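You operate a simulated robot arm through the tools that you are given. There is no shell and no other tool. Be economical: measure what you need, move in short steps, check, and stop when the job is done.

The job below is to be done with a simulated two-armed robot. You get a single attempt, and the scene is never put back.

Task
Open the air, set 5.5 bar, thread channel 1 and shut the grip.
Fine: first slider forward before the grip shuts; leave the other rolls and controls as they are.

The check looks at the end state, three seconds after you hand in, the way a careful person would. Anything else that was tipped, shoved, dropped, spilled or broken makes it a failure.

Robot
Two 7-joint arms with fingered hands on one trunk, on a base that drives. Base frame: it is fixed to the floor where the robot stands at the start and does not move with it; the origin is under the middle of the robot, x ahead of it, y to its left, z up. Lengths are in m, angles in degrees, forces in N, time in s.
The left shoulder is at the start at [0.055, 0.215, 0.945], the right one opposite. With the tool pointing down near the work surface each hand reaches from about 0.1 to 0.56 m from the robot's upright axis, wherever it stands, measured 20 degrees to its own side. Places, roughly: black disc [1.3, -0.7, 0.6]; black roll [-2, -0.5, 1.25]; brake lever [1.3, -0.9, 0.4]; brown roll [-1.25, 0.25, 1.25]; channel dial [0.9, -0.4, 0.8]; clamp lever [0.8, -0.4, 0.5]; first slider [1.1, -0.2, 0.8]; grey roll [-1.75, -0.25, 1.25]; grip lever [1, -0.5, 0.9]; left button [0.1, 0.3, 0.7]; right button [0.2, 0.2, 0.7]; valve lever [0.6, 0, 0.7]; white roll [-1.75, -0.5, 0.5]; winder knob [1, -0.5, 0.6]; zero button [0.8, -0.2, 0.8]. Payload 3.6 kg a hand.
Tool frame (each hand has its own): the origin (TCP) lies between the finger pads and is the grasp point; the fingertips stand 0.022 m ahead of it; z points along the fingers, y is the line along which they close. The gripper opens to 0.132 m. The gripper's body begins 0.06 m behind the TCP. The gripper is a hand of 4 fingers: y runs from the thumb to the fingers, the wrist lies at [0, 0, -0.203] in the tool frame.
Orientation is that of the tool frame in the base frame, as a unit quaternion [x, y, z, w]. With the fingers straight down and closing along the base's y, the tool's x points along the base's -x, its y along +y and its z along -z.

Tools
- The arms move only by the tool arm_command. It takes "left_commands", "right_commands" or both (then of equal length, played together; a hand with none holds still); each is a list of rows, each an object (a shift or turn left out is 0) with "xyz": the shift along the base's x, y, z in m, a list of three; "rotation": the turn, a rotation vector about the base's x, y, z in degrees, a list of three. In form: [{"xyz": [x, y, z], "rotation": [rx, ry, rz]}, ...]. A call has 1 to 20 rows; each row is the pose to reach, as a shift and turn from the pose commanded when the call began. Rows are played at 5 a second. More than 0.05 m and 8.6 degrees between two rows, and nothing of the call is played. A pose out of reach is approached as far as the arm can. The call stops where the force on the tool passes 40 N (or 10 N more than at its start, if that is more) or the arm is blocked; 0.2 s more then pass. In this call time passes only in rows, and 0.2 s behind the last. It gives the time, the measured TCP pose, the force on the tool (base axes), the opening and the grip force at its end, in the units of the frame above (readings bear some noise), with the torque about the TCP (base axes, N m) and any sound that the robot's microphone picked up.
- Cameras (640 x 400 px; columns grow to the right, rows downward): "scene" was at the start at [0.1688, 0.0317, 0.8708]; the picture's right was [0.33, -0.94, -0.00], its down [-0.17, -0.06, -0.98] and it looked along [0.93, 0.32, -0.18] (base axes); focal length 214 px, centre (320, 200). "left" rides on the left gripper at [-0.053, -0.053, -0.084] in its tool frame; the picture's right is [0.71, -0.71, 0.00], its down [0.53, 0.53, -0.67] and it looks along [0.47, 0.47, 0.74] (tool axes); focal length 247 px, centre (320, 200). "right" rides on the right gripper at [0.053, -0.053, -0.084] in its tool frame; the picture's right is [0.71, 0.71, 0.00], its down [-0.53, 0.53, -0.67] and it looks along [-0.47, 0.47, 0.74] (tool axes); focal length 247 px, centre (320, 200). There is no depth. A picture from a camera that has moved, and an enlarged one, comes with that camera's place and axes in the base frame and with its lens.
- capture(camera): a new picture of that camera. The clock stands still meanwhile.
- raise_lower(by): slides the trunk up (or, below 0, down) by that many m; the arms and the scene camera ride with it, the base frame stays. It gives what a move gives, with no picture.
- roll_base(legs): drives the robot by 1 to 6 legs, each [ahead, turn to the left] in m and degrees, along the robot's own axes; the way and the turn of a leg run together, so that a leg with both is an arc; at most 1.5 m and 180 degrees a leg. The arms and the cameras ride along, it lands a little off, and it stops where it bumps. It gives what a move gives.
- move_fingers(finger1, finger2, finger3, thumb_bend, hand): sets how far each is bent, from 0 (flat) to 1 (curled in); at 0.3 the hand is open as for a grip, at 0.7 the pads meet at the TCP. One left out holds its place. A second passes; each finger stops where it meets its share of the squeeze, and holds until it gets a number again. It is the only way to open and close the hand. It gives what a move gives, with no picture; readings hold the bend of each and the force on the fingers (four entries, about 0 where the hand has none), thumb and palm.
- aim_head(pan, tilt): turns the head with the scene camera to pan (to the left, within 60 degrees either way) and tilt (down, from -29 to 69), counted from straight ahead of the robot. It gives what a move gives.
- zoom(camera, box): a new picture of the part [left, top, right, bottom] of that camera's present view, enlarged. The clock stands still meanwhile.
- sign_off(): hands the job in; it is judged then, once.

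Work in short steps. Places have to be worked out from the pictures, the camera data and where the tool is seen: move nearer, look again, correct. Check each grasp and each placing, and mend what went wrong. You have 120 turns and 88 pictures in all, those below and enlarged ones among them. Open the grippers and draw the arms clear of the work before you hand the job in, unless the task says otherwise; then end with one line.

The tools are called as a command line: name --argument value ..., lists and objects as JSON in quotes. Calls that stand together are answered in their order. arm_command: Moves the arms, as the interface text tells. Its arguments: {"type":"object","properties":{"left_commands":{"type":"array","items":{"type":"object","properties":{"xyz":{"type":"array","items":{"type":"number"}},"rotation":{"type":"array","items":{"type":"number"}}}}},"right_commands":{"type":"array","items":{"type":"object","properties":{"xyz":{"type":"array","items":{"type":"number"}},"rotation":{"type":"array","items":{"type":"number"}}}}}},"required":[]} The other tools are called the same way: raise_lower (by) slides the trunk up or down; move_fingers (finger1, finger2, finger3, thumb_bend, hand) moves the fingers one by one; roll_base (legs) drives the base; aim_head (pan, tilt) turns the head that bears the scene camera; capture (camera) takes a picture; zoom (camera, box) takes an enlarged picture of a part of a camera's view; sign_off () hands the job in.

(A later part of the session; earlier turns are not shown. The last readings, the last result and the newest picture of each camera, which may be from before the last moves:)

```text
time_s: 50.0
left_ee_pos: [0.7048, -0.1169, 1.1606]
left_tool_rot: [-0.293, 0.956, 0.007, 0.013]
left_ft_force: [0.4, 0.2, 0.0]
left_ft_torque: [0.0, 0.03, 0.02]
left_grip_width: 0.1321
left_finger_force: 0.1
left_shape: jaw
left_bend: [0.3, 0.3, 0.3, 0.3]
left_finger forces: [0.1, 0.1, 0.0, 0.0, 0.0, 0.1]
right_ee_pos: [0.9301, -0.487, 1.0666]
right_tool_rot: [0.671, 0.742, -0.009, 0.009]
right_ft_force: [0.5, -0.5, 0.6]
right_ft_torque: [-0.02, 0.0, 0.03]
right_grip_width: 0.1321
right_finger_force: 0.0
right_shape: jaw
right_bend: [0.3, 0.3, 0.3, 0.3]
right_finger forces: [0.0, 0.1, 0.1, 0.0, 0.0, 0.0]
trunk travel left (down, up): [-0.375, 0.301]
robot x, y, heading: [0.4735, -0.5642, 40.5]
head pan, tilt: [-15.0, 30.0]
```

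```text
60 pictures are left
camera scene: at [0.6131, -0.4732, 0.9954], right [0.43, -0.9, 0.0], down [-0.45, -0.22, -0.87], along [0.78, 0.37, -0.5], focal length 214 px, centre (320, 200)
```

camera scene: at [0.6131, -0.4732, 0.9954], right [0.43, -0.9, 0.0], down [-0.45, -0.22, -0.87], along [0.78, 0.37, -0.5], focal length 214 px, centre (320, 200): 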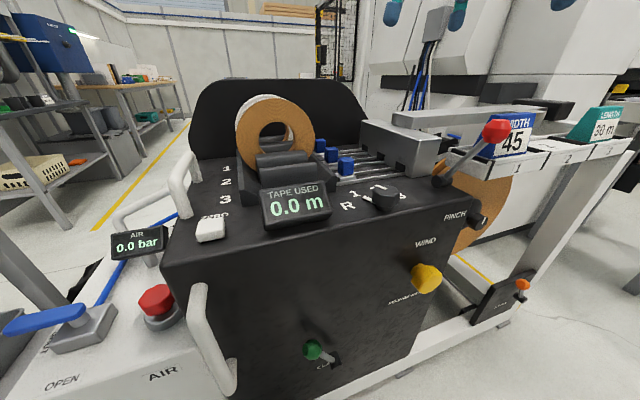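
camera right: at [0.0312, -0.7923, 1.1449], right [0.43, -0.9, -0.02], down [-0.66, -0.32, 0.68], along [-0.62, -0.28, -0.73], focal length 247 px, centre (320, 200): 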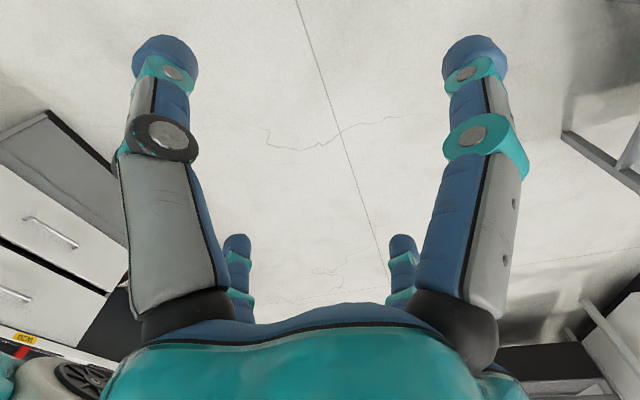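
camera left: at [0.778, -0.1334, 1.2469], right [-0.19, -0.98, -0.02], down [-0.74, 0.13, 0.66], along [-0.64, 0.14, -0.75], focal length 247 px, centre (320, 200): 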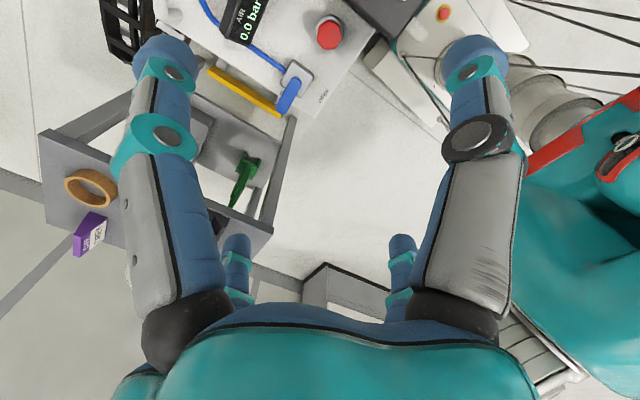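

Channel 1 is the far row (white roll, farthest blue slider), and the red-knob lever is labelled PINCH. I'll zoom into the dial and lever.

zoom --camera "scene" --box '[290, 100, 530, 250]'

zoom --camera "scene" --box '[320, 170, 420, 230]'

capture --camera "right"

```text
2.67 times, centred on (410, 175) of scene
camera zoom: at [0.6131, -0.4732, 0.9954], right [0.43, -0.9, 0.0], down [-0.45, -0.22, -0.87], along [0.78, 0.37, -0.5], focal length 572 px, centre (80, 267)
```

zoom: 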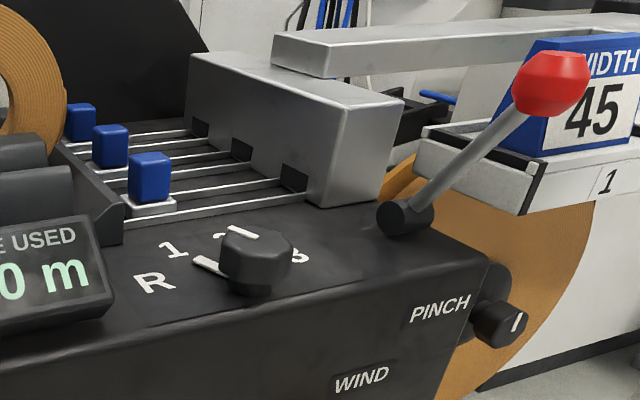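

```text
6.40 times, centred on (370, 200) of scene
camera zoom: at [0.6131, -0.4732, 0.9954], right [0.43, -0.9, 0.0], down [-0.45, -0.22, -0.87], along [0.78, 0.37, -0.5], focal length 1373 px, centre (0, 200)
```

zoom: 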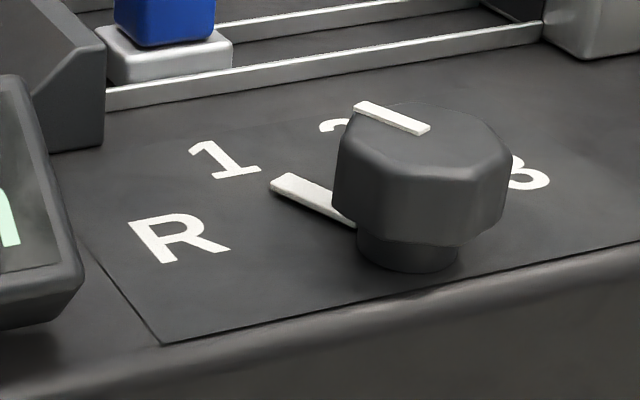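

```text
57 pictures are left
camera right: at [0.8706, -0.4374, 1.1481], right [0.63, 0.77, -0.02], down [0.57, -0.46, 0.68], along [0.52, -0.44, -0.73], focal length 247 px, centre (320, 200)
```

right: 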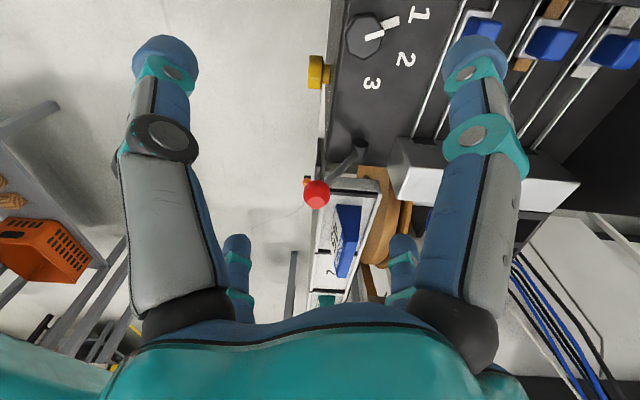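

The dial pointer appears close to 1; I'll check from above with the right camera.

zoom --camera "right" --box '[300, 0, 480, 110]'

```text
3.56 times, centred on (390, 55) of right
camera zoom: at [0.8706, -0.4374, 1.1481], right [0.63, 0.77, -0.02], down [0.57, -0.46, 0.68], along [0.52, -0.44, -0.73], focal length 878 px, centre (71, 716)
```

zoom: 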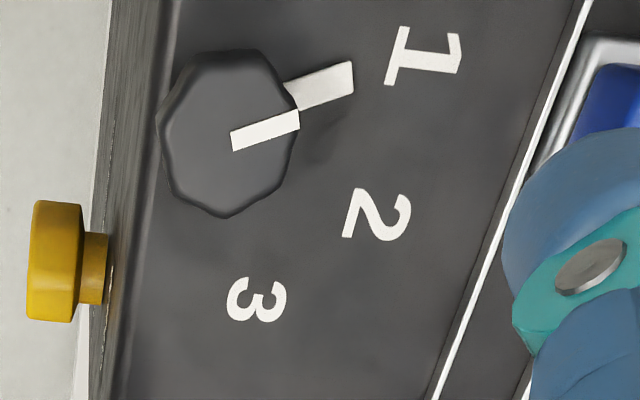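

The dial pointer is at 1 already, so it stays untouched. Next is the valve, and I'll zoom on the air panel with both cameras to locate it precisely.

aim_head --pan 25 --tilt 45

zoom --camera "scene" --box '[180, 80, 420, 230]'

zoom --camera "left" --box '[200, 0, 400, 130]'

```text
time_s: 51.1
left_ee_pos: [0.7054, -0.1169, 1.1608]
left_tool_rot: [-0.293, 0.956, 0.007, 0.012]
left_ft_force: [-0.7, 1.1, -0.2]
left_ft_torque: [-0.01, 0.02, 0.05]
left_grip_width: 0.1321
left_finger_force: 0.1
left_shape: jaw
left_bend: [0.3, 0.3, 0.3, 0.3]
left_finger forces: [0.0, 0.0, 0.0, 0.0, 0.0, 0.0]
right_ee_pos: [0.9307, -0.4876, 1.0671]
right_tool_rot: [0.671, 0.742, -0.009, 0.009]
right_ft_force: [0.1, -0.9, 0.2]
right_ft_torque: [0.01, -0.01, -0.02]
right_grip_width: 0.1321
right_finger_force: 0.2
right_shape: jaw
right_bend: [0.3, 0.3, 0.3, 0.3]
right_finger forces: [0.1, 0.0, 0.0, 0.1, 0.0, 0.1]
trunk travel left (down, up): [-0.375, 0.301]
robot x, y, heading: [0.4721, -0.5609, 40.7]
head pan, tilt: [25.0, 45.0]
```

```text
2.67 times, centred on (300, 155) of scene
camera zoom: at [0.5654, -0.4382, 0.9728], right [0.91, -0.42, 0.0], down [-0.29, -0.64, -0.71], along [0.29, 0.64, -0.71], focal length 572 px, centre (373, 320)
```

zoom: 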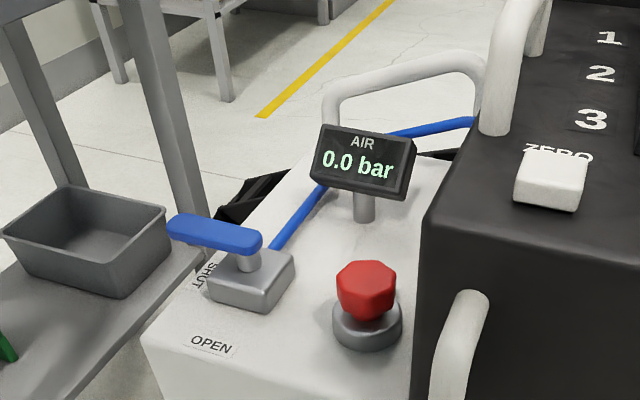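

```text
3.08 times, centred on (300, 65) of left
camera zoom: at [0.7781, -0.1332, 1.2468], right [-0.19, -0.98, -0.02], down [-0.74, 0.13, 0.66], along [-0.64, 0.14, -0.75], focal length 760 px, centre (382, 615)
```

zoom: 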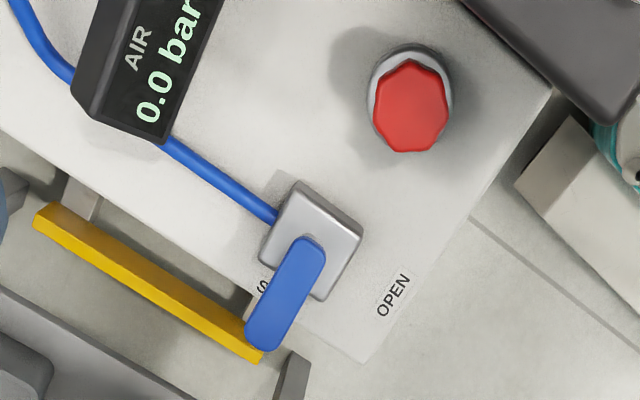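

The lever's pivot is at about (0.628,-0.037) and its tip at (0.579,0.007), z≈0.67, pointing to SHUT. It has to swing 90° counter-clockwise to OPEN. I'll half-close the left hand, yaw it to straddle the lever (fingers on the far side) and come down to a hover.

move_fingers --hand "left" --finger1 0.48 --finger2 0.48 --finger3 0.48 --thumb_bend 0.48

arm_command --left_commands '[{"xyz": [-0.012, 0.012, 0], "rotation": [0, 0, -7.5]}, {"xyz": [-0.024, 0.023, 0], "rotation": [0, 0, -15]}, {"xyz": [-0.037, 0.035, 0], "rotation": [0, 0, -22.5]}, {"xyz": [-0.049, 0.046, 0], "rotation": [0, 0, -30]}, {"xyz": [-0.061, 0.058, 0], "rotation": [0, 0, -37.5]}, {"xyz": [-0.073, 0.07, 0], "rotation": [0, 0, -45]}, {"xyz": [-0.085, 0.081, 0], "rotation": [0, 0, -52.5]}, {"xyz": [-0.098, 0.093, 0], "rotation": [0, 0, -60]}, {"xyz": [-0.11, 0.104, 0], "rotation": [0, 0, -67.5]}, {"xyz": [-0.122, 0.116, 0], "rotation": [0, 0, -75]}, {"xyz": [-0.122, 0.116, -0.045], "rotation": [0, 0, -75]}, {"xyz": [-0.122, 0.116, -0.09], "rotation": [0, 0, -75]}, {"xyz": [-0.122, 0.116, -0.135], "rotation": [0, 0, -75]}, {"xyz": [-0.122, 0.116, -0.18], "rotation": [0, 0, -75]}, {"xyz": [-0.122, 0.116, -0.225], "rotation": [0, 0, -75]}, {"xyz": [-0.122, 0.116, -0.27], "rotation": [0, 0, -75]}, {"xyz": [-0.122, 0.116, -0.315], "rotation": [0, 0, -75]}, {"xyz": [-0.122, 0.116, -0.36], "rotation": [0, 0, -75]}]'

zoom --camera "scene" --box '[140, 40, 420, 230]'

capture --camera "left"

```text
time_s: 52.1
left_ee_pos: [0.7057, -0.1173, 1.1616]
left_tool_rot: [-0.294, 0.956, 0.007, 0.013]
left_ft_force: [-0.4, 0.6, -0.6]
left_ft_torque: [-0.03, 0.02, 0.0]
left_grip_width: 0.0458
left_finger_force: 0.0
left_shape: fingers
left_bend: [0.48, 0.48, 0.48, 0.48]
left_finger forces: [0.0, 0.0, 0.1, 0.1, 0.0, 0.1]
right_ee_pos: [0.9311, -0.4869, 1.0671]
right_tool_rot: [0.671, 0.741, -0.008, 0.009]
right_ft_force: [-0.5, -0.7, 0.7]
right_ft_torque: [-0.01, -0.02, 0.01]
right_grip_width: 0.132
right_finger_force: 0.1
right_shape: jaw
right_bend: [0.3, 0.3, 0.3, 0.3]
right_finger forces: [0.0, 0.1, 0.0, 0.0, 0.1, 0.0]
trunk travel left (down, up): [-0.375, 0.301]
robot x, y, heading: [0.471, -0.5666, 40.6]
head pan, tilt: [25.0, 45.0]
```

```text
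time_s: 55.9
left_ee_pos: [0.5849, -0.0023, 0.8008]
left_tool_rot: [0.349, 0.937, -0.003, 0.015]
left_ft_force: [0.3, 0.3, 0.4]
left_ft_torque: [-0.03, -0.01, -0.01]
left_grip_width: 0.0459
left_finger_force: 0.0
left_shape: fingers
left_bend: [0.48, 0.48, 0.48, 0.48]
left_finger forces: [0.0, 0.0, 0.0, 0.0, 0.0, 0.0]
right_ee_pos: [0.9314, -0.4875, 1.0672]
right_tool_rot: [0.671, 0.742, -0.009, 0.008]
right_ft_force: [0.3, -0.3, -0.4]
right_ft_torque: [0.02, 0.01, -0.01]
right_grip_width: 0.1321
right_finger_force: 0.0
right_shape: jaw
right_bend: [0.3, 0.3, 0.3, 0.3]
right_finger forces: [0.0, 0.0, 0.0, 0.0, 0.0, 0.0]
trunk travel left (down, up): [-0.375, 0.301]
robot x, y, heading: [0.4733, -0.5634, 40.4]
head pan, tilt: [25.0, 45.0]
```

```text
2.11 times, centred on (280, 135) of scene
camera zoom: at [0.5652, -0.438, 0.9728], right [0.91, -0.42, 0.0], down [-0.29, -0.64, -0.71], along [0.29, 0.64, -0.71], focal length 452 px, centre (404, 337)
```

zoom: 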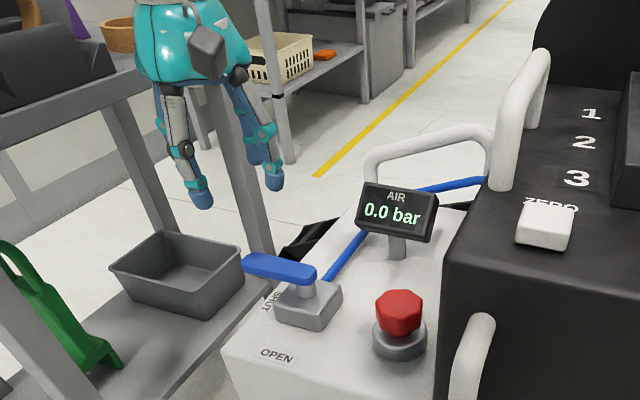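

```text
52 pictures are left
camera left: at [0.5891, -0.0766, 0.8859], right [-1.0, -0.07, -0.02], down [-0.07, 0.75, 0.66], along [-0.03, 0.66, -0.76], focal length 247 px, centre (320, 200)
```

left: 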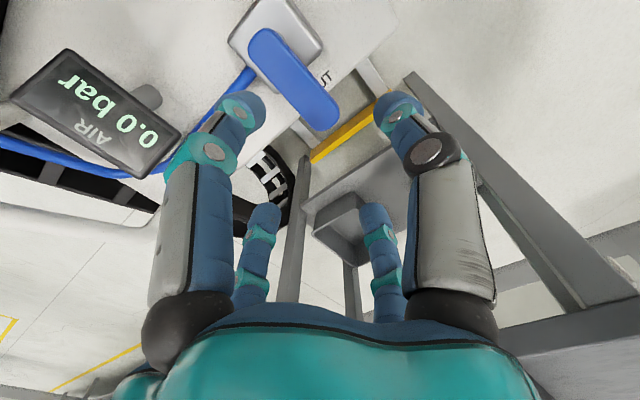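

The hand's four fingers form a cross around the TCP. I'll yaw +46° so the lever runs between the two finger pairs, open slightly, and come lower to check.

move_fingers --hand "left" --finger1 0.43 --finger2 0.43 --finger3 0.43 --thumb_bend 0.43

arm_command --left_commands '[{"rotation": [0, 0, 8]}, {"rotation": [0, 0, 16]}, {"rotation": [0, 0, 24]}, {"rotation": [0, 0, 32]}, {"rotation": [0, 0, 40]}, {"rotation": [0, 0, 46]}, {"xyz": [0, 0, -0.03], "rotation": [0, 0, 46]}, {"xyz": [0, 0, -0.06], "rotation": [0, 0, 46]}]'

capture --camera "left"

zoom --camera "scene" --box '[140, 60, 380, 230]'

```text
time_s: 56.9
left_ee_pos: [0.5858, -0.0021, 0.8004]
left_tool_rot: [0.349, 0.937, -0.002, 0.015]
left_ft_force: [0.4, 0.1, 0.7]
left_ft_torque: [-0.04, 0.0, -0.01]
left_grip_width: 0.0569
left_finger_force: 0.0
left_shape: fingers
left_bend: [0.43, 0.43, 0.43, 0.43]
left_finger forces: [0.2, 0.0, 0.0, 0.1, 0.0, 0.1]
right_ee_pos: [0.9305, -0.4872, 1.0663]
right_tool_rot: [0.671, 0.742, -0.008, 0.01]
right_ft_force: [-0.2, -0.1, 0.2]
right_ft_torque: [-0.01, 0.02, -0.02]
right_grip_width: 0.1319
right_finger_force: 0.1
right_shape: jaw
right_bend: [0.3, 0.3, 0.3, 0.3]
right_finger forces: [0.0, 0.0, 0.1, 0.1, 0.0, 0.1]
trunk travel left (down, up): [-0.375, 0.301]
robot x, y, heading: [0.4723, -0.5631, 40.4]
head pan, tilt: [25.0, 45.0]
```

```text
time_s: 58.7
left_ee_pos: [0.5829, -0.0011, 0.7411]
left_tool_rot: [-0.043, 0.999, 0.004, 0.013]
left_ft_force: [0.5, -0.1, 0.3]
left_ft_torque: [0.01, 0.01, 0.0]
left_grip_width: 0.0571
left_finger_force: 0.1
left_shape: fingers
left_bend: [0.43, 0.43, 0.43, 0.43]
left_finger forces: [0.0, 0.0, 0.0, 0.0, 0.1, 0.0]
right_ee_pos: [0.9308, -0.4869, 1.0661]
right_tool_rot: [0.672, 0.741, -0.009, 0.009]
right_ft_force: [-0.1, 0.8, 0.8]
right_ft_torque: [0.02, 0.05, -0.01]
right_grip_width: 0.132
right_finger_force: 0.1
right_shape: jaw
right_bend: [0.3, 0.3, 0.3, 0.3]
right_finger forces: [0.0, 0.0, 0.0, 0.1, 0.0, 0.1]
trunk travel left (down, up): [-0.375, 0.301]
robot x, y, heading: [0.4699, -0.5657, 40.5]
head pan, tilt: [25.0, 45.0]
```

```text
51 pictures are left
camera left: at [0.6403, -0.05, 0.8268], right [-0.64, -0.77, -0.02], down [-0.59, 0.47, 0.66], along [-0.49, 0.43, -0.75], focal length 247 px, centre (320, 200)
```

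left: 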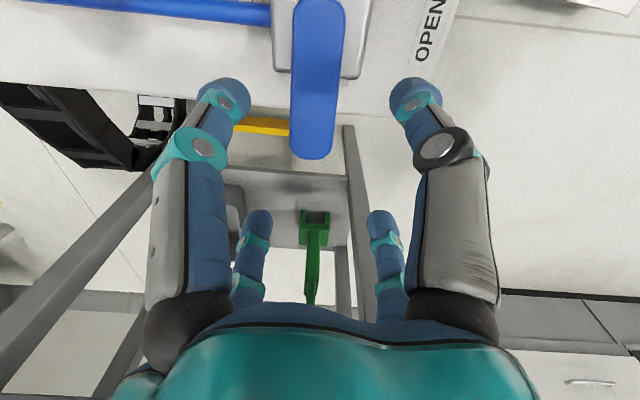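

```text
2.35 times, centred on (260, 145) of scene
camera zoom: at [0.5653, -0.4381, 0.9728], right [0.91, -0.42, 0.0], down [-0.29, -0.64, -0.71], along [0.29, 0.64, -0.71], focal length 505 px, centre (461, 329)
```

zoom: 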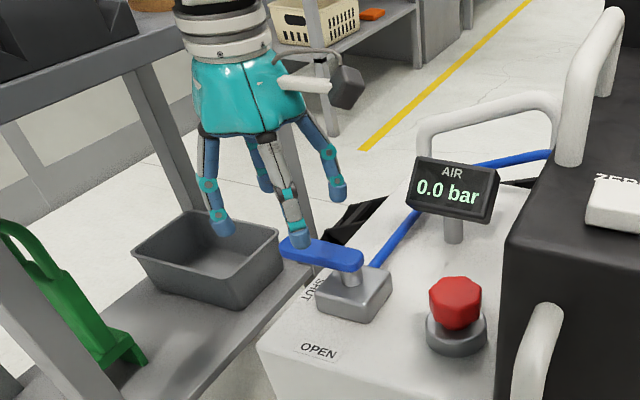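

The lever sits centred between the finger pairs. I'll shift 1 cm outward along it and descend so the fingertips come to about z 0.653.

arm_command --left_commands '[{"xyz": [-0.007, 0.006, -0.02]}, {"xyz": [-0.007, 0.006, -0.045]}, {"xyz": [-0.007, 0.006, -0.067]}]'

capture --camera "left"

zoom --camera "scene" --box '[180, 80, 340, 200]'

```text
time_s: 59.5
left_ee_pos: [0.5759, 0.0043, 0.6724]
left_tool_rot: [-0.045, 0.999, 0.003, 0.014]
left_ft_force: [0.0, -0.1, -0.2]
left_ft_torque: [-0.04, -0.02, -0.03]
left_grip_width: 0.0568
left_finger_force: 0.3
left_shape: fingers
left_bend: [0.43, 0.43, 0.43, 0.43]
left_finger forces: [0.2, 0.0, 0.1, 0.0, 0.0, 0.1]
right_ee_pos: [0.9296, -0.4874, 1.0668]
right_tool_rot: [0.671, 0.742, -0.008, 0.01]
right_ft_force: [-0.7, -0.1, -0.8]
right_ft_torque: [-0.01, 0.03, -0.01]
right_grip_width: 0.132
right_finger_force: 0.0
right_shape: jaw
right_bend: [0.3, 0.3, 0.3, 0.3]
right_finger forces: [0.0, 0.0, 0.0, 0.0, 0.1, 0.1]
trunk travel left (down, up): [-0.375, 0.301]
robot x, y, heading: [0.474, -0.5658, 40.6]
head pan, tilt: [25.0, 45.0]
```

```text
49 pictures are left
camera left: at [0.6321, -0.0443, 0.7591], right [-0.64, -0.77, -0.02], down [-0.59, 0.47, 0.66], along [-0.49, 0.43, -0.75], focal length 247 px, centre (320, 200)
```

left: 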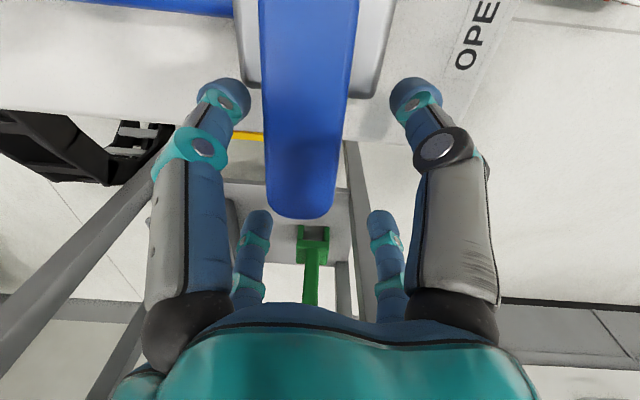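

```text
3.33 times, centred on (260, 140) of scene
camera zoom: at [0.5653, -0.4382, 0.9728], right [0.91, -0.42, 0.0], down [-0.29, -0.64, -0.71], along [0.29, 0.64, -0.71], focal length 715 px, centre (520, 400)
```

zoom: 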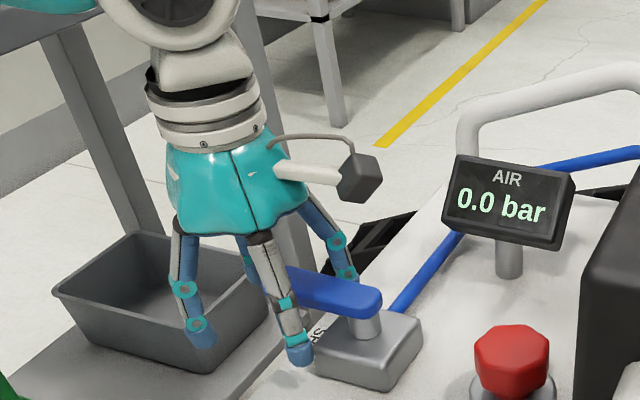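

The lever is straddled. I'll swing counter-clockwise about the pivot with matching yaw.

arm_command --left_commands '[{"xyz": [-0.006, -0.0075, 0], "rotation": [0, 0, 8]}, {"xyz": [-0.0106, -0.0158, 0], "rotation": [0, 0, 16]}, {"xyz": [-0.014, -0.0246, 0], "rotation": [0, 0, 24]}, {"xyz": [-0.0162, -0.0339, 0], "rotation": [0, 0, 32]}, {"xyz": [-0.017, -0.0433, 0], "rotation": [0, 0, 40]}, {"xyz": [-0.0165, -0.0528, 0], "rotation": [0, 0, 48]}, {"xyz": [-0.0147, -0.0621, 0], "rotation": [0, 0, 56]}, {"xyz": [-0.0116, -0.0711, 0], "rotation": [0, 0, 64]}, {"xyz": [-0.0073, -0.0795, 0], "rotation": [0, 0, 72]}, {"xyz": [-0.0018, -0.0873, 0], "rotation": [0, 0, 80]}, {"xyz": [0.0046, -0.0942, 0], "rotation": [0, 0, 88]}]'

capture --camera "left"

zoom --camera "scene" --box '[180, 80, 380, 230]'

```text
time_s: 61.9
left_ee_pos: [0.5795, -0.0884, 0.6732]
left_tool_rot: [0.727, -0.686, -0.014, -0.008]
left_ft_force: [0.4, 0.4, -0.5]
left_ft_torque: [0.03, -0.01, -0.01]
left_grip_width: 0.0581
left_finger_force: 0.0
left_shape: fingers
left_bend: [0.43, 0.43, 0.43, 0.43]
left_finger forces: [0.1, 0.0, 0.0, 0.0, 0.0, 0.0]
right_ee_pos: [0.9291, -0.4878, 1.0673]
right_tool_rot: [0.671, 0.741, -0.008, 0.008]
right_ft_force: [-0.2, -1.0, 0.1]
right_ft_torque: [0.0, -0.01, 0.0]
right_grip_width: 0.1318
right_finger_force: 0.1
right_shape: jaw
right_bend: [0.3, 0.3, 0.3, 0.3]
right_finger forces: [0.1, 0.0, 0.0, 0.1, 0.0, 0.1]
trunk travel left (down, up): [-0.375, 0.301]
robot x, y, heading: [0.4697, -0.5631, 40.6]
head pan, tilt: [25.0, 45.0]
```

```text
47 pictures are left
camera left: at [0.6317, -0.036, 0.7599], right [0.75, -0.66, -0.03], down [-0.49, -0.57, 0.66], along [-0.45, -0.48, -0.75], focal length 247 px, centre (320, 200)
```

left: 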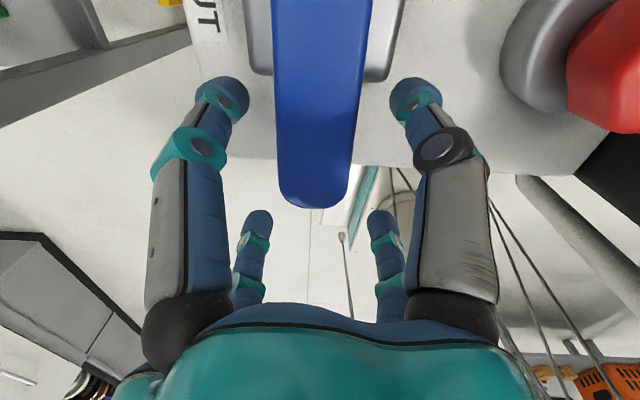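

```text
2.67 times, centred on (280, 155) of scene
camera zoom: at [0.5652, -0.4382, 0.9728], right [0.91, -0.42, 0.0], down [-0.29, -0.64, -0.71], along [0.29, 0.64, -0.71], focal length 572 px, centre (427, 320)
```

zoom: 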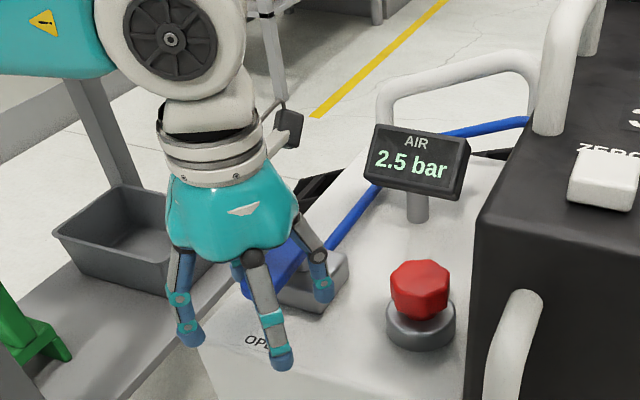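

Air is open (gauge 2.5 bar). I'll lift clear, open the fingers a bit, and hover over the red regulator knob at about (0.70,-0.129).

arm_command --left_commands '[{"xyz": [0, 0, 0.045]}, {"xyz": [0, 0, 0.09]}, {"xyz": [0, 0, 0.135]}, {"xyz": [0, 0, 0.17]}, {"xyz": [0.04, -0.014, 0.17]}, {"xyz": [0.08, -0.027, 0.17]}, {"xyz": [0.118, -0.038, 0.17]}]'

move_fingers --hand "left" --finger1 0.38 --finger2 0.38 --finger3 0.38 --thumb_bend 0.38

capture --camera "left"

zoom --camera "scene" --box '[180, 50, 420, 230]'

```text
time_s: 63.5
left_ee_pos: [0.7014, -0.1275, 0.8464]
left_tool_rot: [0.726, -0.688, -0.013, -0.007]
left_ft_force: [-0.7, 0.2, -0.1]
left_ft_torque: [0.0, 0.0, -0.01]
left_grip_width: 0.0574
left_finger_force: 0.0
left_shape: fingers
left_bend: [0.43, 0.43, 0.43, 0.43]
left_finger forces: [0.0, 0.0, 0.0, 0.1, 0.0, 0.0]
right_ee_pos: [0.932, -0.4876, 1.0659]
right_tool_rot: [0.671, 0.742, -0.009, 0.009]
right_ft_force: [0.2, 0.1, -0.3]
right_ft_torque: [-0.03, 0.02, 0.0]
right_grip_width: 0.1318
right_finger_force: 0.1
right_shape: jaw
right_bend: [0.3, 0.3, 0.3, 0.3]
right_finger forces: [0.0, 0.0, 0.0, 0.0, 0.0, 0.0]
trunk travel left (down, up): [-0.375, 0.301]
robot x, y, heading: [0.4739, -0.5627, 40.5]
head pan, tilt: [25.0, 45.0]
```

```text
time_s: 64.5
left_ee_pos: [0.7013, -0.1277, 0.8451]
left_tool_rot: [0.726, -0.687, -0.012, -0.007]
left_ft_force: [0.4, 0.2, 1.1]
left_ft_torque: [-0.01, 0.01, 0.03]
left_grip_width: 0.0691
left_finger_force: 0.0
left_shape: fingers
left_bend: [0.38, 0.38, 0.38, 0.38]
left_finger forces: [0.0, 0.1, 0.0, 0.0, 0.0, 0.0]
right_ee_pos: [0.9302, -0.4871, 1.0661]
right_tool_rot: [0.671, 0.742, -0.008, 0.01]
right_ft_force: [-0.3, -0.2, 0.5]
right_ft_torque: [0.01, -0.02, -0.05]
right_grip_width: 0.1322
right_finger_force: 0.0
right_shape: jaw
right_bend: [0.3, 0.3, 0.3, 0.3]
right_finger forces: [0.0, 0.1, 0.0, 0.0, 0.0, 0.1]
trunk travel left (down, up): [-0.375, 0.301]
robot x, y, heading: [0.4706, -0.5633, 40.5]
head pan, tilt: [25.0, 45.0]
```

```text
45 pictures are left
camera left: at [0.7526, -0.0745, 0.9305], right [0.74, -0.67, -0.02], down [-0.49, -0.57, 0.66], along [-0.45, -0.48, -0.75], focal length 247 px, centre (320, 200)
```

left: 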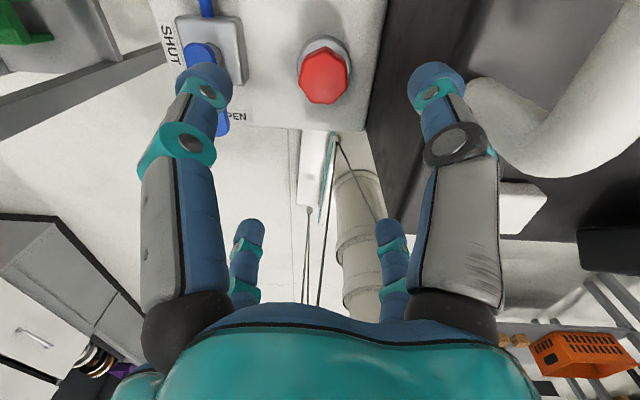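

```text
2.22 times, centred on (300, 140) of scene
camera zoom: at [0.5653, -0.4382, 0.9728], right [0.91, -0.42, 0.0], down [-0.29, -0.64, -0.71], along [0.29, 0.64, -0.71], focal length 477 px, centre (364, 333)
```

zoom: 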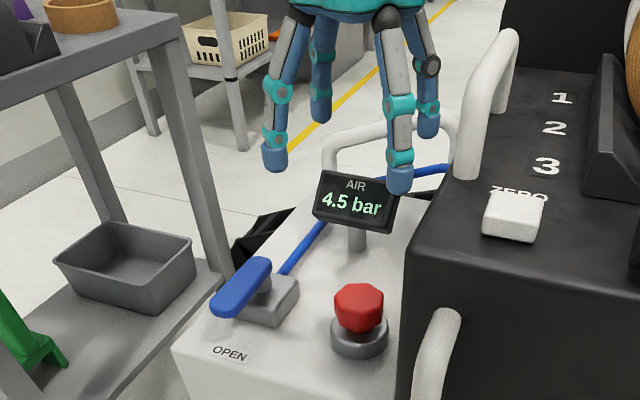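

The gauge now reads 4.5 bar, so it was still filling. The knob is at (0.705,-0.121), top z≈0.682. I'll descend around it with a slight bias away from the machine wall, watching the force.

arm_command --left_commands '[{"xyz": [0, 0.011, -0.03]}, {"xyz": [0, 0.011, -0.06]}, {"xyz": [0, 0.011, -0.09]}, {"xyz": [0, 0.011, -0.115]}, {"xyz": [0, 0.011, -0.14]}, {"xyz": [0, 0.011, -0.16]}]'

capture --camera "left"

zoom --camera "scene" --box '[220, 60, 420, 220]'

```text
time_s: 65.9
left_ee_pos: [0.6989, -0.1168, 0.6853]
left_tool_rot: [0.726, -0.688, -0.012, -0.008]
left_ft_force: [-1.1, -0.1, -0.5]
left_ft_torque: [0.02, -0.01, -0.02]
left_grip_width: 0.0688
left_finger_force: 0.1
left_shape: fingers
left_bend: [0.38, 0.38, 0.38, 0.38]
left_finger forces: [0.0, 0.0, 0.1, 0.0, 0.1, 0.0]
right_ee_pos: [0.9306, -0.4874, 1.0663]
right_tool_rot: [0.671, 0.741, -0.009, 0.009]
right_ft_force: [-0.5, -1.0, 0.0]
right_ft_torque: [-0.01, -0.03, -0.02]
right_grip_width: 0.1319
right_finger_force: 0.1
right_shape: jaw
right_bend: [0.3, 0.3, 0.3, 0.3]
right_finger forces: [0.0, 0.0, 0.0, 0.0, 0.1, 0.0]
trunk travel left (down, up): [-0.375, 0.301]
robot x, y, heading: [0.4713, -0.5643, 40.4]
head pan, tilt: [25.0, 45.0]
```

```text
43 pictures are left
camera left: at [0.7498, -0.0631, 0.7696], right [0.74, -0.67, -0.02], down [-0.49, -0.57, 0.66], along [-0.45, -0.48, -0.75], focal length 247 px, centre (320, 200)
```

left: 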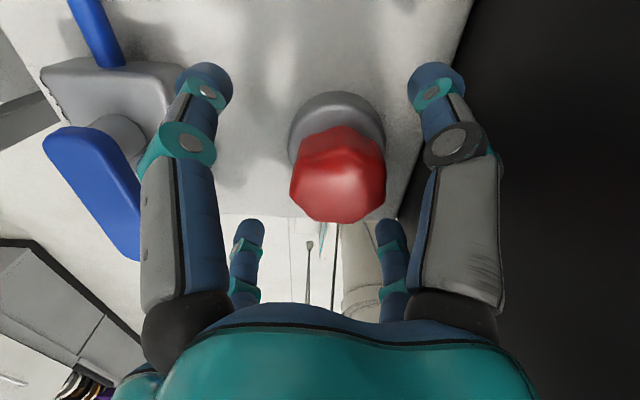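

```text
2.50 times, centred on (320, 140) of scene
camera zoom: at [0.5653, -0.4382, 0.9728], right [0.91, -0.42, 0.0], down [-0.29, -0.64, -0.71], along [0.29, 0.64, -0.71], focal length 536 px, centre (320, 350)
```

zoom: 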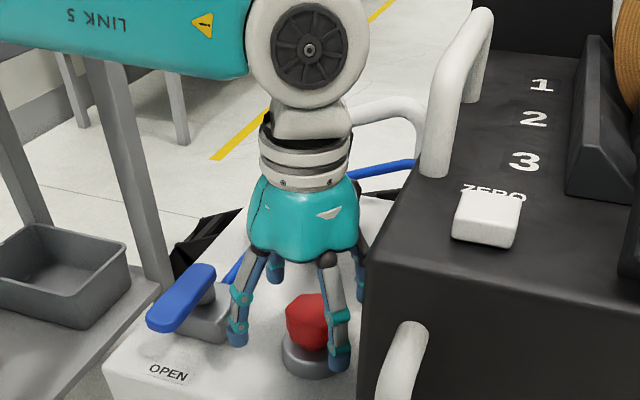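

The knob is centred within the fingers, but the gauge is hidden behind the hand. I'll turn the right hand's camera to watch the gauge and close the left fingers on the knob.

move_fingers --hand "left" --finger1 0.62 --finger2 0.62 --finger3 0.62 --thumb_bend 0.62

arm_command --right_commands '[{"rotation": [0, 0, 8.5]}, {"rotation": [0, 0, 17]}, {"rotation": [0, 0, 25.5]}, {"rotation": [0, 0, 34]}, {"rotation": [0, 0, 42.5]}, {"rotation": [0, 0, 51]}, {"rotation": [0, 0, 59.5]}, {"rotation": [0, 0, 68]}, {"rotation": [0, 0, 76.5]}, {"rotation": [0, 0, 85]}, {"rotation": [0, 0, 93.5]}, {"rotation": [0, 0, 102]}, {"rotation": [0, 0, 110.5]}, {"rotation": [0, 0, 119]}, {"rotation": [0, 0, 127.5]}, {"rotation": [0, 0, 136]}, {"rotation": [0, 0, 144.5]}, {"rotation": [0, 0, 151]}]'

capture --camera "right"

```text
time_s: 66.9
left_ee_pos: [0.6986, -0.1176, 0.6848]
left_tool_rot: [0.726, -0.688, -0.012, -0.009]
left_ft_force: [5.0, -3.7, -0.5]
left_ft_torque: [-0.08, -0.14, 0.04]
left_grip_width: 0.0228
left_finger_force: 7.5
left_shape: fingers
left_bend: [0.61, 0.6, 0.53, 0.56]
left_finger forces: [0.6, 1.4, 6.4, 0.0, 8.0, 0.1]
right_ee_pos: [0.9308, -0.487, 1.0661]
right_tool_rot: [0.671, 0.741, -0.009, 0.008]
right_ft_force: [0.1, 1.0, 0.2]
right_ft_torque: [0.0, 0.0, -0.01]
right_grip_width: 0.1321
right_finger_force: 0.0
right_shape: jaw
right_bend: [0.3, 0.3, 0.3, 0.3]
right_finger forces: [0.0, 0.1, 0.0, 0.1, 0.0, 0.0]
trunk travel left (down, up): [-0.375, 0.301]
robot x, y, heading: [0.4718, -0.5632, 40.3]
head pan, tilt: [25.0, 45.0]
```

```text
time_s: 70.7
left_ee_pos: [0.6984, -0.1171, 0.6838]
left_tool_rot: [0.726, -0.687, -0.013, -0.007]
left_ft_force: [6.5, -4.6, -0.1]
left_ft_torque: [-0.12, -0.2, 0.01]
left_grip_width: 0.0226
left_finger_force: 8.2
left_shape: fingers
left_bend: [0.61, 0.6, 0.53, 0.56]
left_finger forces: [0.4, 1.3, 6.6, 0.1, 8.3, 0.0]
right_ee_pos: [0.9304, -0.488, 1.0654]
right_tool_rot: [-0.55, 0.835, 0.007, 0.009]
right_ft_force: [0.8, -0.1, 0.2]
right_ft_torque: [0.03, 0.01, -0.02]
right_grip_width: 0.1321
right_finger_force: 0.1
right_shape: jaw
right_bend: [0.3, 0.3, 0.3, 0.3]
right_finger forces: [0.1, 0.0, 0.0, 0.1, 0.0, 0.1]
trunk travel left (down, up): [-0.375, 0.301]
robot x, y, heading: [0.4733, -0.5653, 40.4]
head pan, tilt: [25.0, 45.0]
```

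```text
41 pictures are left
camera right: at [0.9566, -0.5592, 1.1474], right [-0.93, -0.37, -0.02], down [-0.28, 0.68, 0.68], along [-0.24, 0.64, -0.73], focal length 247 px, centre (320, 200)
```

right: 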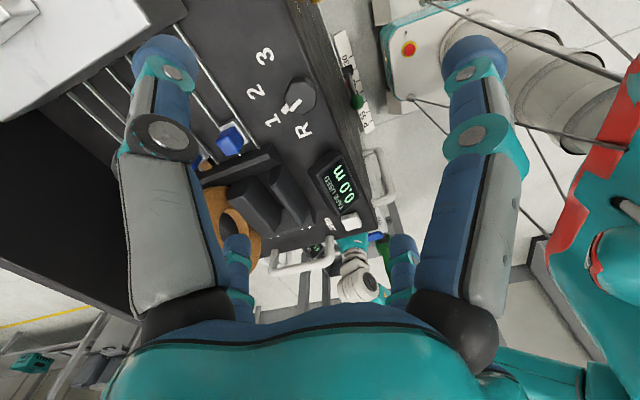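

I'll zoom there for the gauge reading.

zoom --camera "right" --box '[280, 210, 400, 285]'

```text
5.33 times, centred on (340, 248) of right
camera zoom: at [0.9566, -0.5592, 1.1474], right [-0.93, -0.37, -0.02], down [-0.28, 0.68, 0.68], along [-0.24, 0.64, -0.73], focal length 1317 px, centre (213, -53)
```

zoom: 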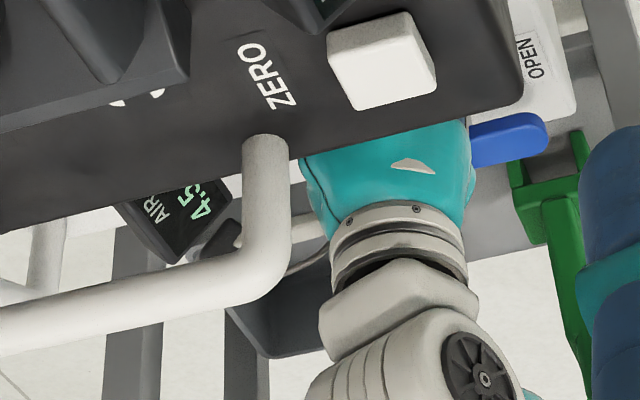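

The gauge has settled at 4.5 bar and is readable from here. I'll try turning the knob 16° clockwise.

arm_command --left_commands '[{"xyz": [0.0007, 0.001, 0], "rotation": [0, 0, -5]}, {"xyz": [0.001, 0.0015, 0], "rotation": [0, 0, -10]}, {"xyz": [0.0014, 0.002, 0], "rotation": [0, 0, -16]}]'

zoom --camera "right" --box '[280, 210, 400, 285]'

```text
time_s: 71.5
left_ee_pos: [0.7011, -0.1149, 0.6842]
left_tool_rot: [-0.622, 0.783, 0.011, 0.01]
left_ft_force: [5.4, -7.8, 4.8]
left_ft_torque: [-0.24, -0.15, 0.05]
left_grip_width: 0.0227
left_finger_force: 8.6
left_shape: fingers
left_bend: [0.61, 0.6, 0.53, 0.56]
left_finger forces: [0.5, 1.2, 7.1, 0.0, 8.6, 0.1]
right_ee_pos: [0.9306, -0.488, 1.0662]
right_tool_rot: [-0.55, 0.835, 0.008, 0.009]
right_ft_force: [-0.7, -0.5, 0.2]
right_ft_torque: [0.03, -0.01, 0.0]
right_grip_width: 0.1322
right_finger_force: 0.1
right_shape: jaw
right_bend: [0.3, 0.3, 0.3, 0.3]
right_finger forces: [0.0, 0.1, 0.0, 0.0, 0.0, 0.0]
trunk travel left (down, up): [-0.375, 0.301]
robot x, y, heading: [0.4732, -0.564, 40.3]
head pan, tilt: [25.0, 45.0]
```

```text
5.33 times, centred on (340, 248) of right
camera zoom: at [0.9561, -0.5597, 1.1476], right [-0.93, -0.37, -0.02], down [-0.28, 0.68, 0.68], along [-0.24, 0.64, -0.73], focal length 1317 px, centre (213, -53)
```

zoom: 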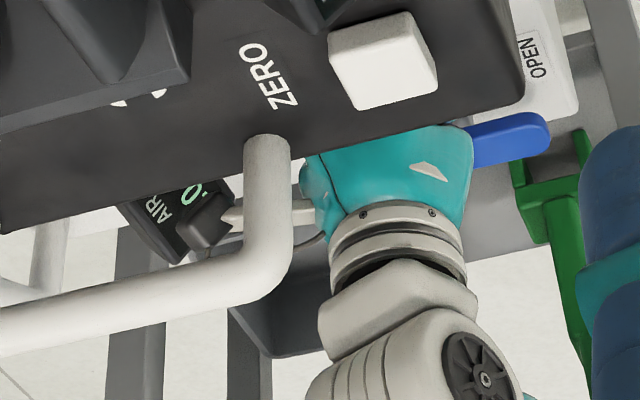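

Part of the reading is hidden by the hand's camera block; I see ".0". I'll shift the right hand a little for a clear line of sight.

arm_command --right_commands '[{"xyz": [0.037, 0.015, 0.02]}, {"xyz": [0.075, 0.03, 0.04]}]'

zoom --camera "right" --box '[280, 210, 400, 285]'

```text
time_s: 72.1
left_ee_pos: [0.6999, -0.1151, 0.684]
left_tool_rot: [-0.624, 0.782, 0.011, 0.009]
left_ft_force: [5.3, -7.5, 4.7]
left_ft_torque: [-0.28, -0.18, 0.04]
left_grip_width: 0.0226
left_finger_force: 9.1
left_shape: fingers
left_bend: [0.61, 0.6, 0.53, 0.56]
left_finger forces: [0.7, 1.4, 7.0, 0.0, 8.9, 0.0]
right_ee_pos: [1.0044, -0.4568, 1.1053]
right_tool_rot: [-0.551, 0.835, 0.007, 0.009]
right_ft_force: [1.2, 0.1, 0.7]
right_ft_torque: [0.0, -0.01, -0.01]
right_grip_width: 0.1319
right_finger_force: 0.1
right_shape: jaw
right_bend: [0.3, 0.3, 0.3, 0.3]
right_finger forces: [0.0, 0.0, 0.1, 0.1, 0.0, 0.0]
trunk travel left (down, up): [-0.375, 0.301]
robot x, y, heading: [0.4711, -0.5629, 40.5]
head pan, tilt: [25.0, 45.0]
```

```text
5.33 times, centred on (340, 248) of right
camera zoom: at [1.0314, -0.5278, 1.1882], right [-0.93, -0.37, -0.02], down [-0.28, 0.68, 0.68], along [-0.24, 0.64, -0.73], focal length 1317 px, centre (213, -53)
```

zoom: 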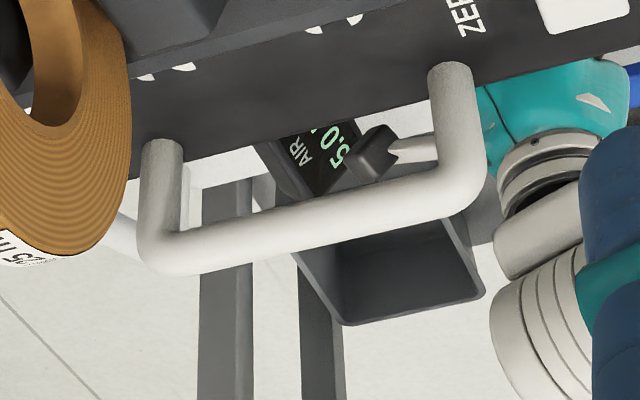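

It reads 5.0 bar after 16°. Another 16° clockwise.

arm_command --left_commands '[{"xyz": [0.0008, 0.0005, 0], "rotation": [0, 0, -5]}, {"xyz": [0.0015, 0.001, 0], "rotation": [0, 0, -10]}, {"xyz": [0.0022, 0.0015, 0], "rotation": [0, 0, -16]}, {"xyz": [0.0022, 0.0015, 0], "rotation": [0, 0, -16]}]'

zoom --camera "right" --box '[310, 220, 370, 258]'

```text
time_s: 73.1
left_ee_pos: [0.702, -0.114, 0.6841]
left_tool_rot: [-0.508, 0.862, 0.009, 0.01]
left_ft_force: [5.7, -10.9, 4.6]
left_ft_torque: [-0.32, -0.18, 0.04]
left_grip_width: 0.0231
left_finger_force: 8.5
left_shape: fingers
left_bend: [0.61, 0.6, 0.53, 0.56]
left_finger forces: [0.4, 1.0, 7.0, 0.0, 9.3, 0.1]
right_ee_pos: [1.0048, -0.4566, 1.1069]
right_tool_rot: [-0.55, 0.835, 0.007, 0.009]
right_ft_force: [0.0, -0.3, 0.1]
right_ft_torque: [-0.06, -0.02, 0.04]
right_grip_width: 0.1321
right_finger_force: 0.1
right_shape: jaw
right_bend: [0.3, 0.3, 0.3, 0.3]
right_finger forces: [0.0, 0.1, 0.0, 0.0, 0.0, 0.0]
trunk travel left (down, up): [-0.375, 0.301]
robot x, y, heading: [0.4721, -0.5613, 40.6]
head pan, tilt: [25.0, 45.0]
```

```text
10.53 times, centred on (340, 239) of right
camera zoom: at [1.0309, -0.5282, 1.188], right [-0.93, -0.37, -0.02], down [-0.28, 0.68, 0.68], along [-0.24, 0.64, -0.73], focal length 2600 px, centre (110, -210)
```

zoom: 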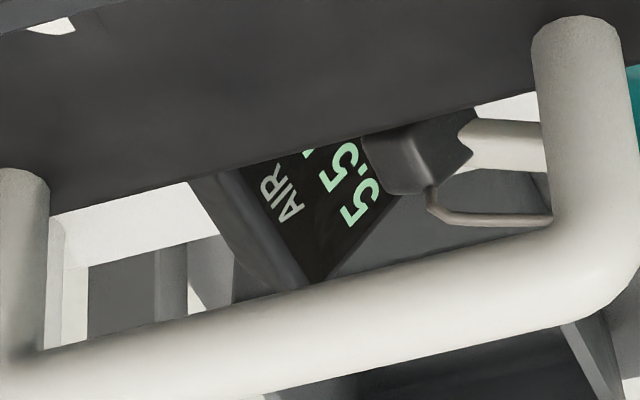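

It reads 5.5 bar. I'll release the knob, lift the hand and re-check the gauge with the scene camera.

move_fingers --hand "left" --finger1 0.36 --finger2 0.36 --finger3 0.36 --thumb_bend 0.36

arm_command --left_commands '[{"xyz": [0, 0, 0.04]}, {"xyz": [0, 0, 0.085]}, {"xyz": [0, 0, 0.13]}, {"xyz": [0, 0, 0.175]}, {"xyz": [0, 0, 0.22]}, {"xyz": [0, 0, 0.265]}, {"xyz": [0, 0, 0.31]}]'

zoom --camera "scene" --box '[220, 80, 380, 180]'

```text
time_s: 74.1
left_ee_pos: [0.702, -0.1125, 0.6834]
left_tool_rot: [-0.508, 0.861, 0.01, 0.01]
left_ft_force: [-0.3, 0.0, 0.9]
left_ft_torque: [0.01, 0.01, -0.04]
left_grip_width: 0.0736
left_finger_force: 0.1
left_shape: fingers
left_bend: [0.36, 0.36, 0.36, 0.36]
left_finger forces: [0.1, 0.1, 0.1, 0.0, 0.1, 0.0]
right_ee_pos: [1.0057, -0.4545, 1.1071]
right_tool_rot: [-0.549, 0.836, 0.006, 0.01]
right_ft_force: [0.2, 0.4, 0.6]
right_ft_torque: [0.0, -0.02, 0.01]
right_grip_width: 0.132
right_finger_force: 0.1
right_shape: jaw
right_bend: [0.3, 0.3, 0.3, 0.3]
right_finger forces: [0.1, 0.0, 0.0, 0.0, 0.1, 0.1]
trunk travel left (down, up): [-0.375, 0.301]
robot x, y, heading: [0.4714, -0.5631, 40.4]
head pan, tilt: [25.0, 45.0]
```

```text
time_s: 75.7
left_ee_pos: [0.6995, -0.1114, 0.9919]
left_tool_rot: [-0.509, 0.861, 0.01, 0.01]
left_ft_force: [0.1, -0.6, -0.6]
left_ft_torque: [-0.02, -0.02, -0.01]
left_grip_width: 0.0737
left_finger_force: 0.1
left_shape: fingers
left_bend: [0.36, 0.36, 0.36, 0.36]
left_finger forces: [0.1, 0.0, 0.0, 0.0, 0.1, 0.0]
right_ee_pos: [1.0042, -0.4561, 1.1078]
right_tool_rot: [-0.55, 0.835, 0.006, 0.01]
right_ft_force: [-0.1, 0.4, -0.1]
right_ft_torque: [-0.01, 0.01, -0.03]
right_grip_width: 0.1322
right_finger_force: 0.1
right_shape: jaw
right_bend: [0.3, 0.3, 0.3, 0.3]
right_finger forces: [0.0, 0.0, 0.0, 0.0, 0.1, 0.0]
trunk travel left (down, up): [-0.375, 0.301]
robot x, y, heading: [0.4743, -0.5609, 40.7]
head pan, tilt: [25.0, 45.0]
```

```text
4.00 times, centred on (300, 130) of scene
camera zoom: at [0.5652, -0.4385, 0.9728], right [0.91, -0.42, 0.0], down [-0.29, -0.64, -0.71], along [0.29, 0.64, -0.71], focal length 858 px, centre (400, 480)
```

zoom: 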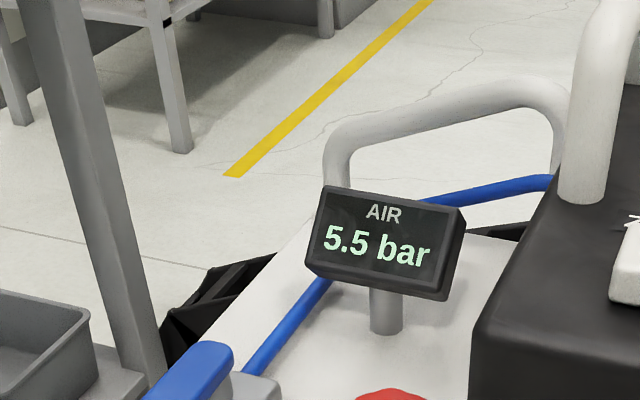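

5.5 bar is confirmed. Now for slider 1: I'll look with the scene camera panned toward it, and with the right camera.

aim_head --pan -8 --tilt 25

zoom --camera "scene" --box '[240, 80, 560, 280]'

capture --camera "right"

```text
time_s: 76.7
left_ee_pos: [0.7, -0.112, 0.9896]
left_tool_rot: [-0.509, 0.861, 0.01, 0.011]
left_ft_force: [0.7, -0.4, 0.6]
left_ft_torque: [0.02, 0.02, 0.07]
left_grip_width: 0.0736
left_finger_force: 0.1
left_shape: fingers
left_bend: [0.36, 0.36, 0.36, 0.36]
left_finger forces: [0.0, 0.1, 0.0, 0.0, 0.0, 0.0]
right_ee_pos: [1.005, -0.4557, 1.1068]
right_tool_rot: [-0.549, 0.836, 0.006, 0.01]
right_ft_force: [0.4, 0.2, 0.1]
right_ft_torque: [0.01, -0.02, 0.02]
right_grip_width: 0.1321
right_finger_force: 0.1
right_shape: jaw
right_bend: [0.3, 0.3, 0.3, 0.3]
right_finger forces: [0.0, 0.1, 0.0, 0.0, 0.0, 0.0]
trunk travel left (down, up): [-0.375, 0.301]
robot x, y, heading: [0.475, -0.565, 40.7]
head pan, tilt: [-8.0, 25.0]
```

```text
2.00 times, centred on (400, 180) of scene
camera zoom: at [0.6093, -0.4626, 1.0033], right [0.54, -0.84, 0.0], down [-0.36, -0.23, -0.91], along [0.76, 0.49, -0.42], focal length 429 px, centre (160, 240)
```

zoom: 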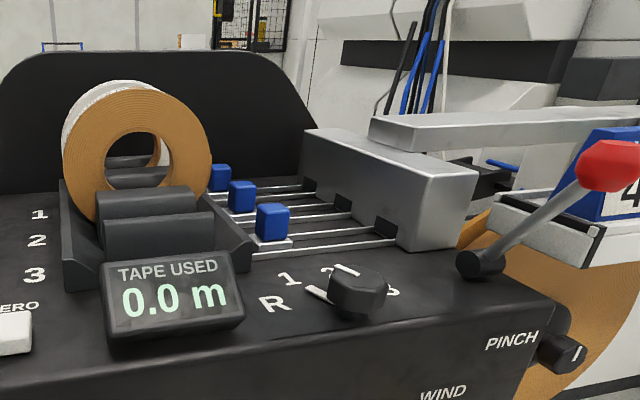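

```text
34 pictures are left
camera right: at [1.0307, -0.5271, 1.1881], right [-0.93, -0.37, -0.02], down [-0.28, 0.68, 0.68], along [-0.24, 0.64, -0.73], focal length 247 px, centre (320, 200)
```

right: 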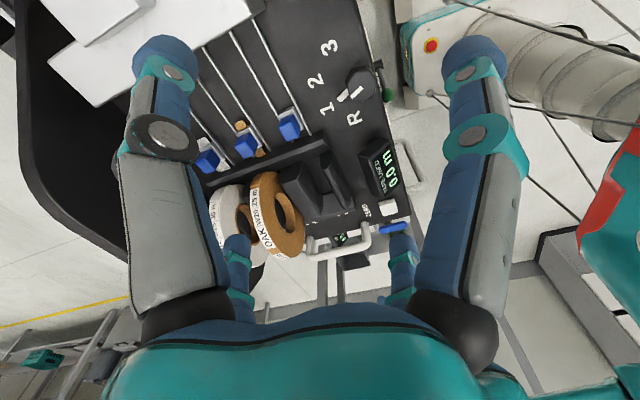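

Slider 1 is at about (1.13,-0.225,0.83). I'll zoom the right camera there to measure the gaps around it.

zoom --camera "right" --box '[160, 40, 340, 220]'

```text
2.22 times, centred on (250, 130) of right
camera zoom: at [1.0307, -0.5271, 1.1881], right [-0.93, -0.37, -0.02], down [-0.28, 0.68, 0.68], along [-0.24, 0.64, -0.73], focal length 549 px, centre (476, 356)
```

zoom: 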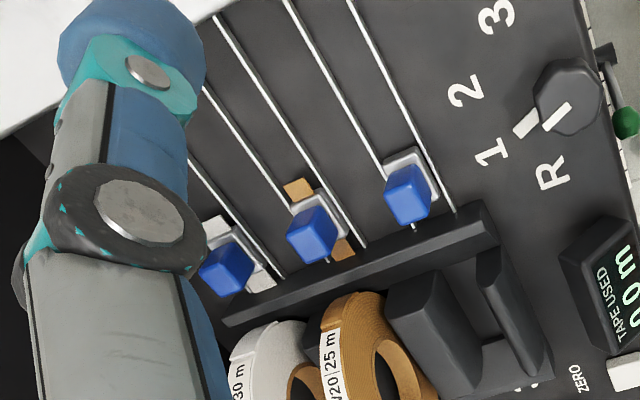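

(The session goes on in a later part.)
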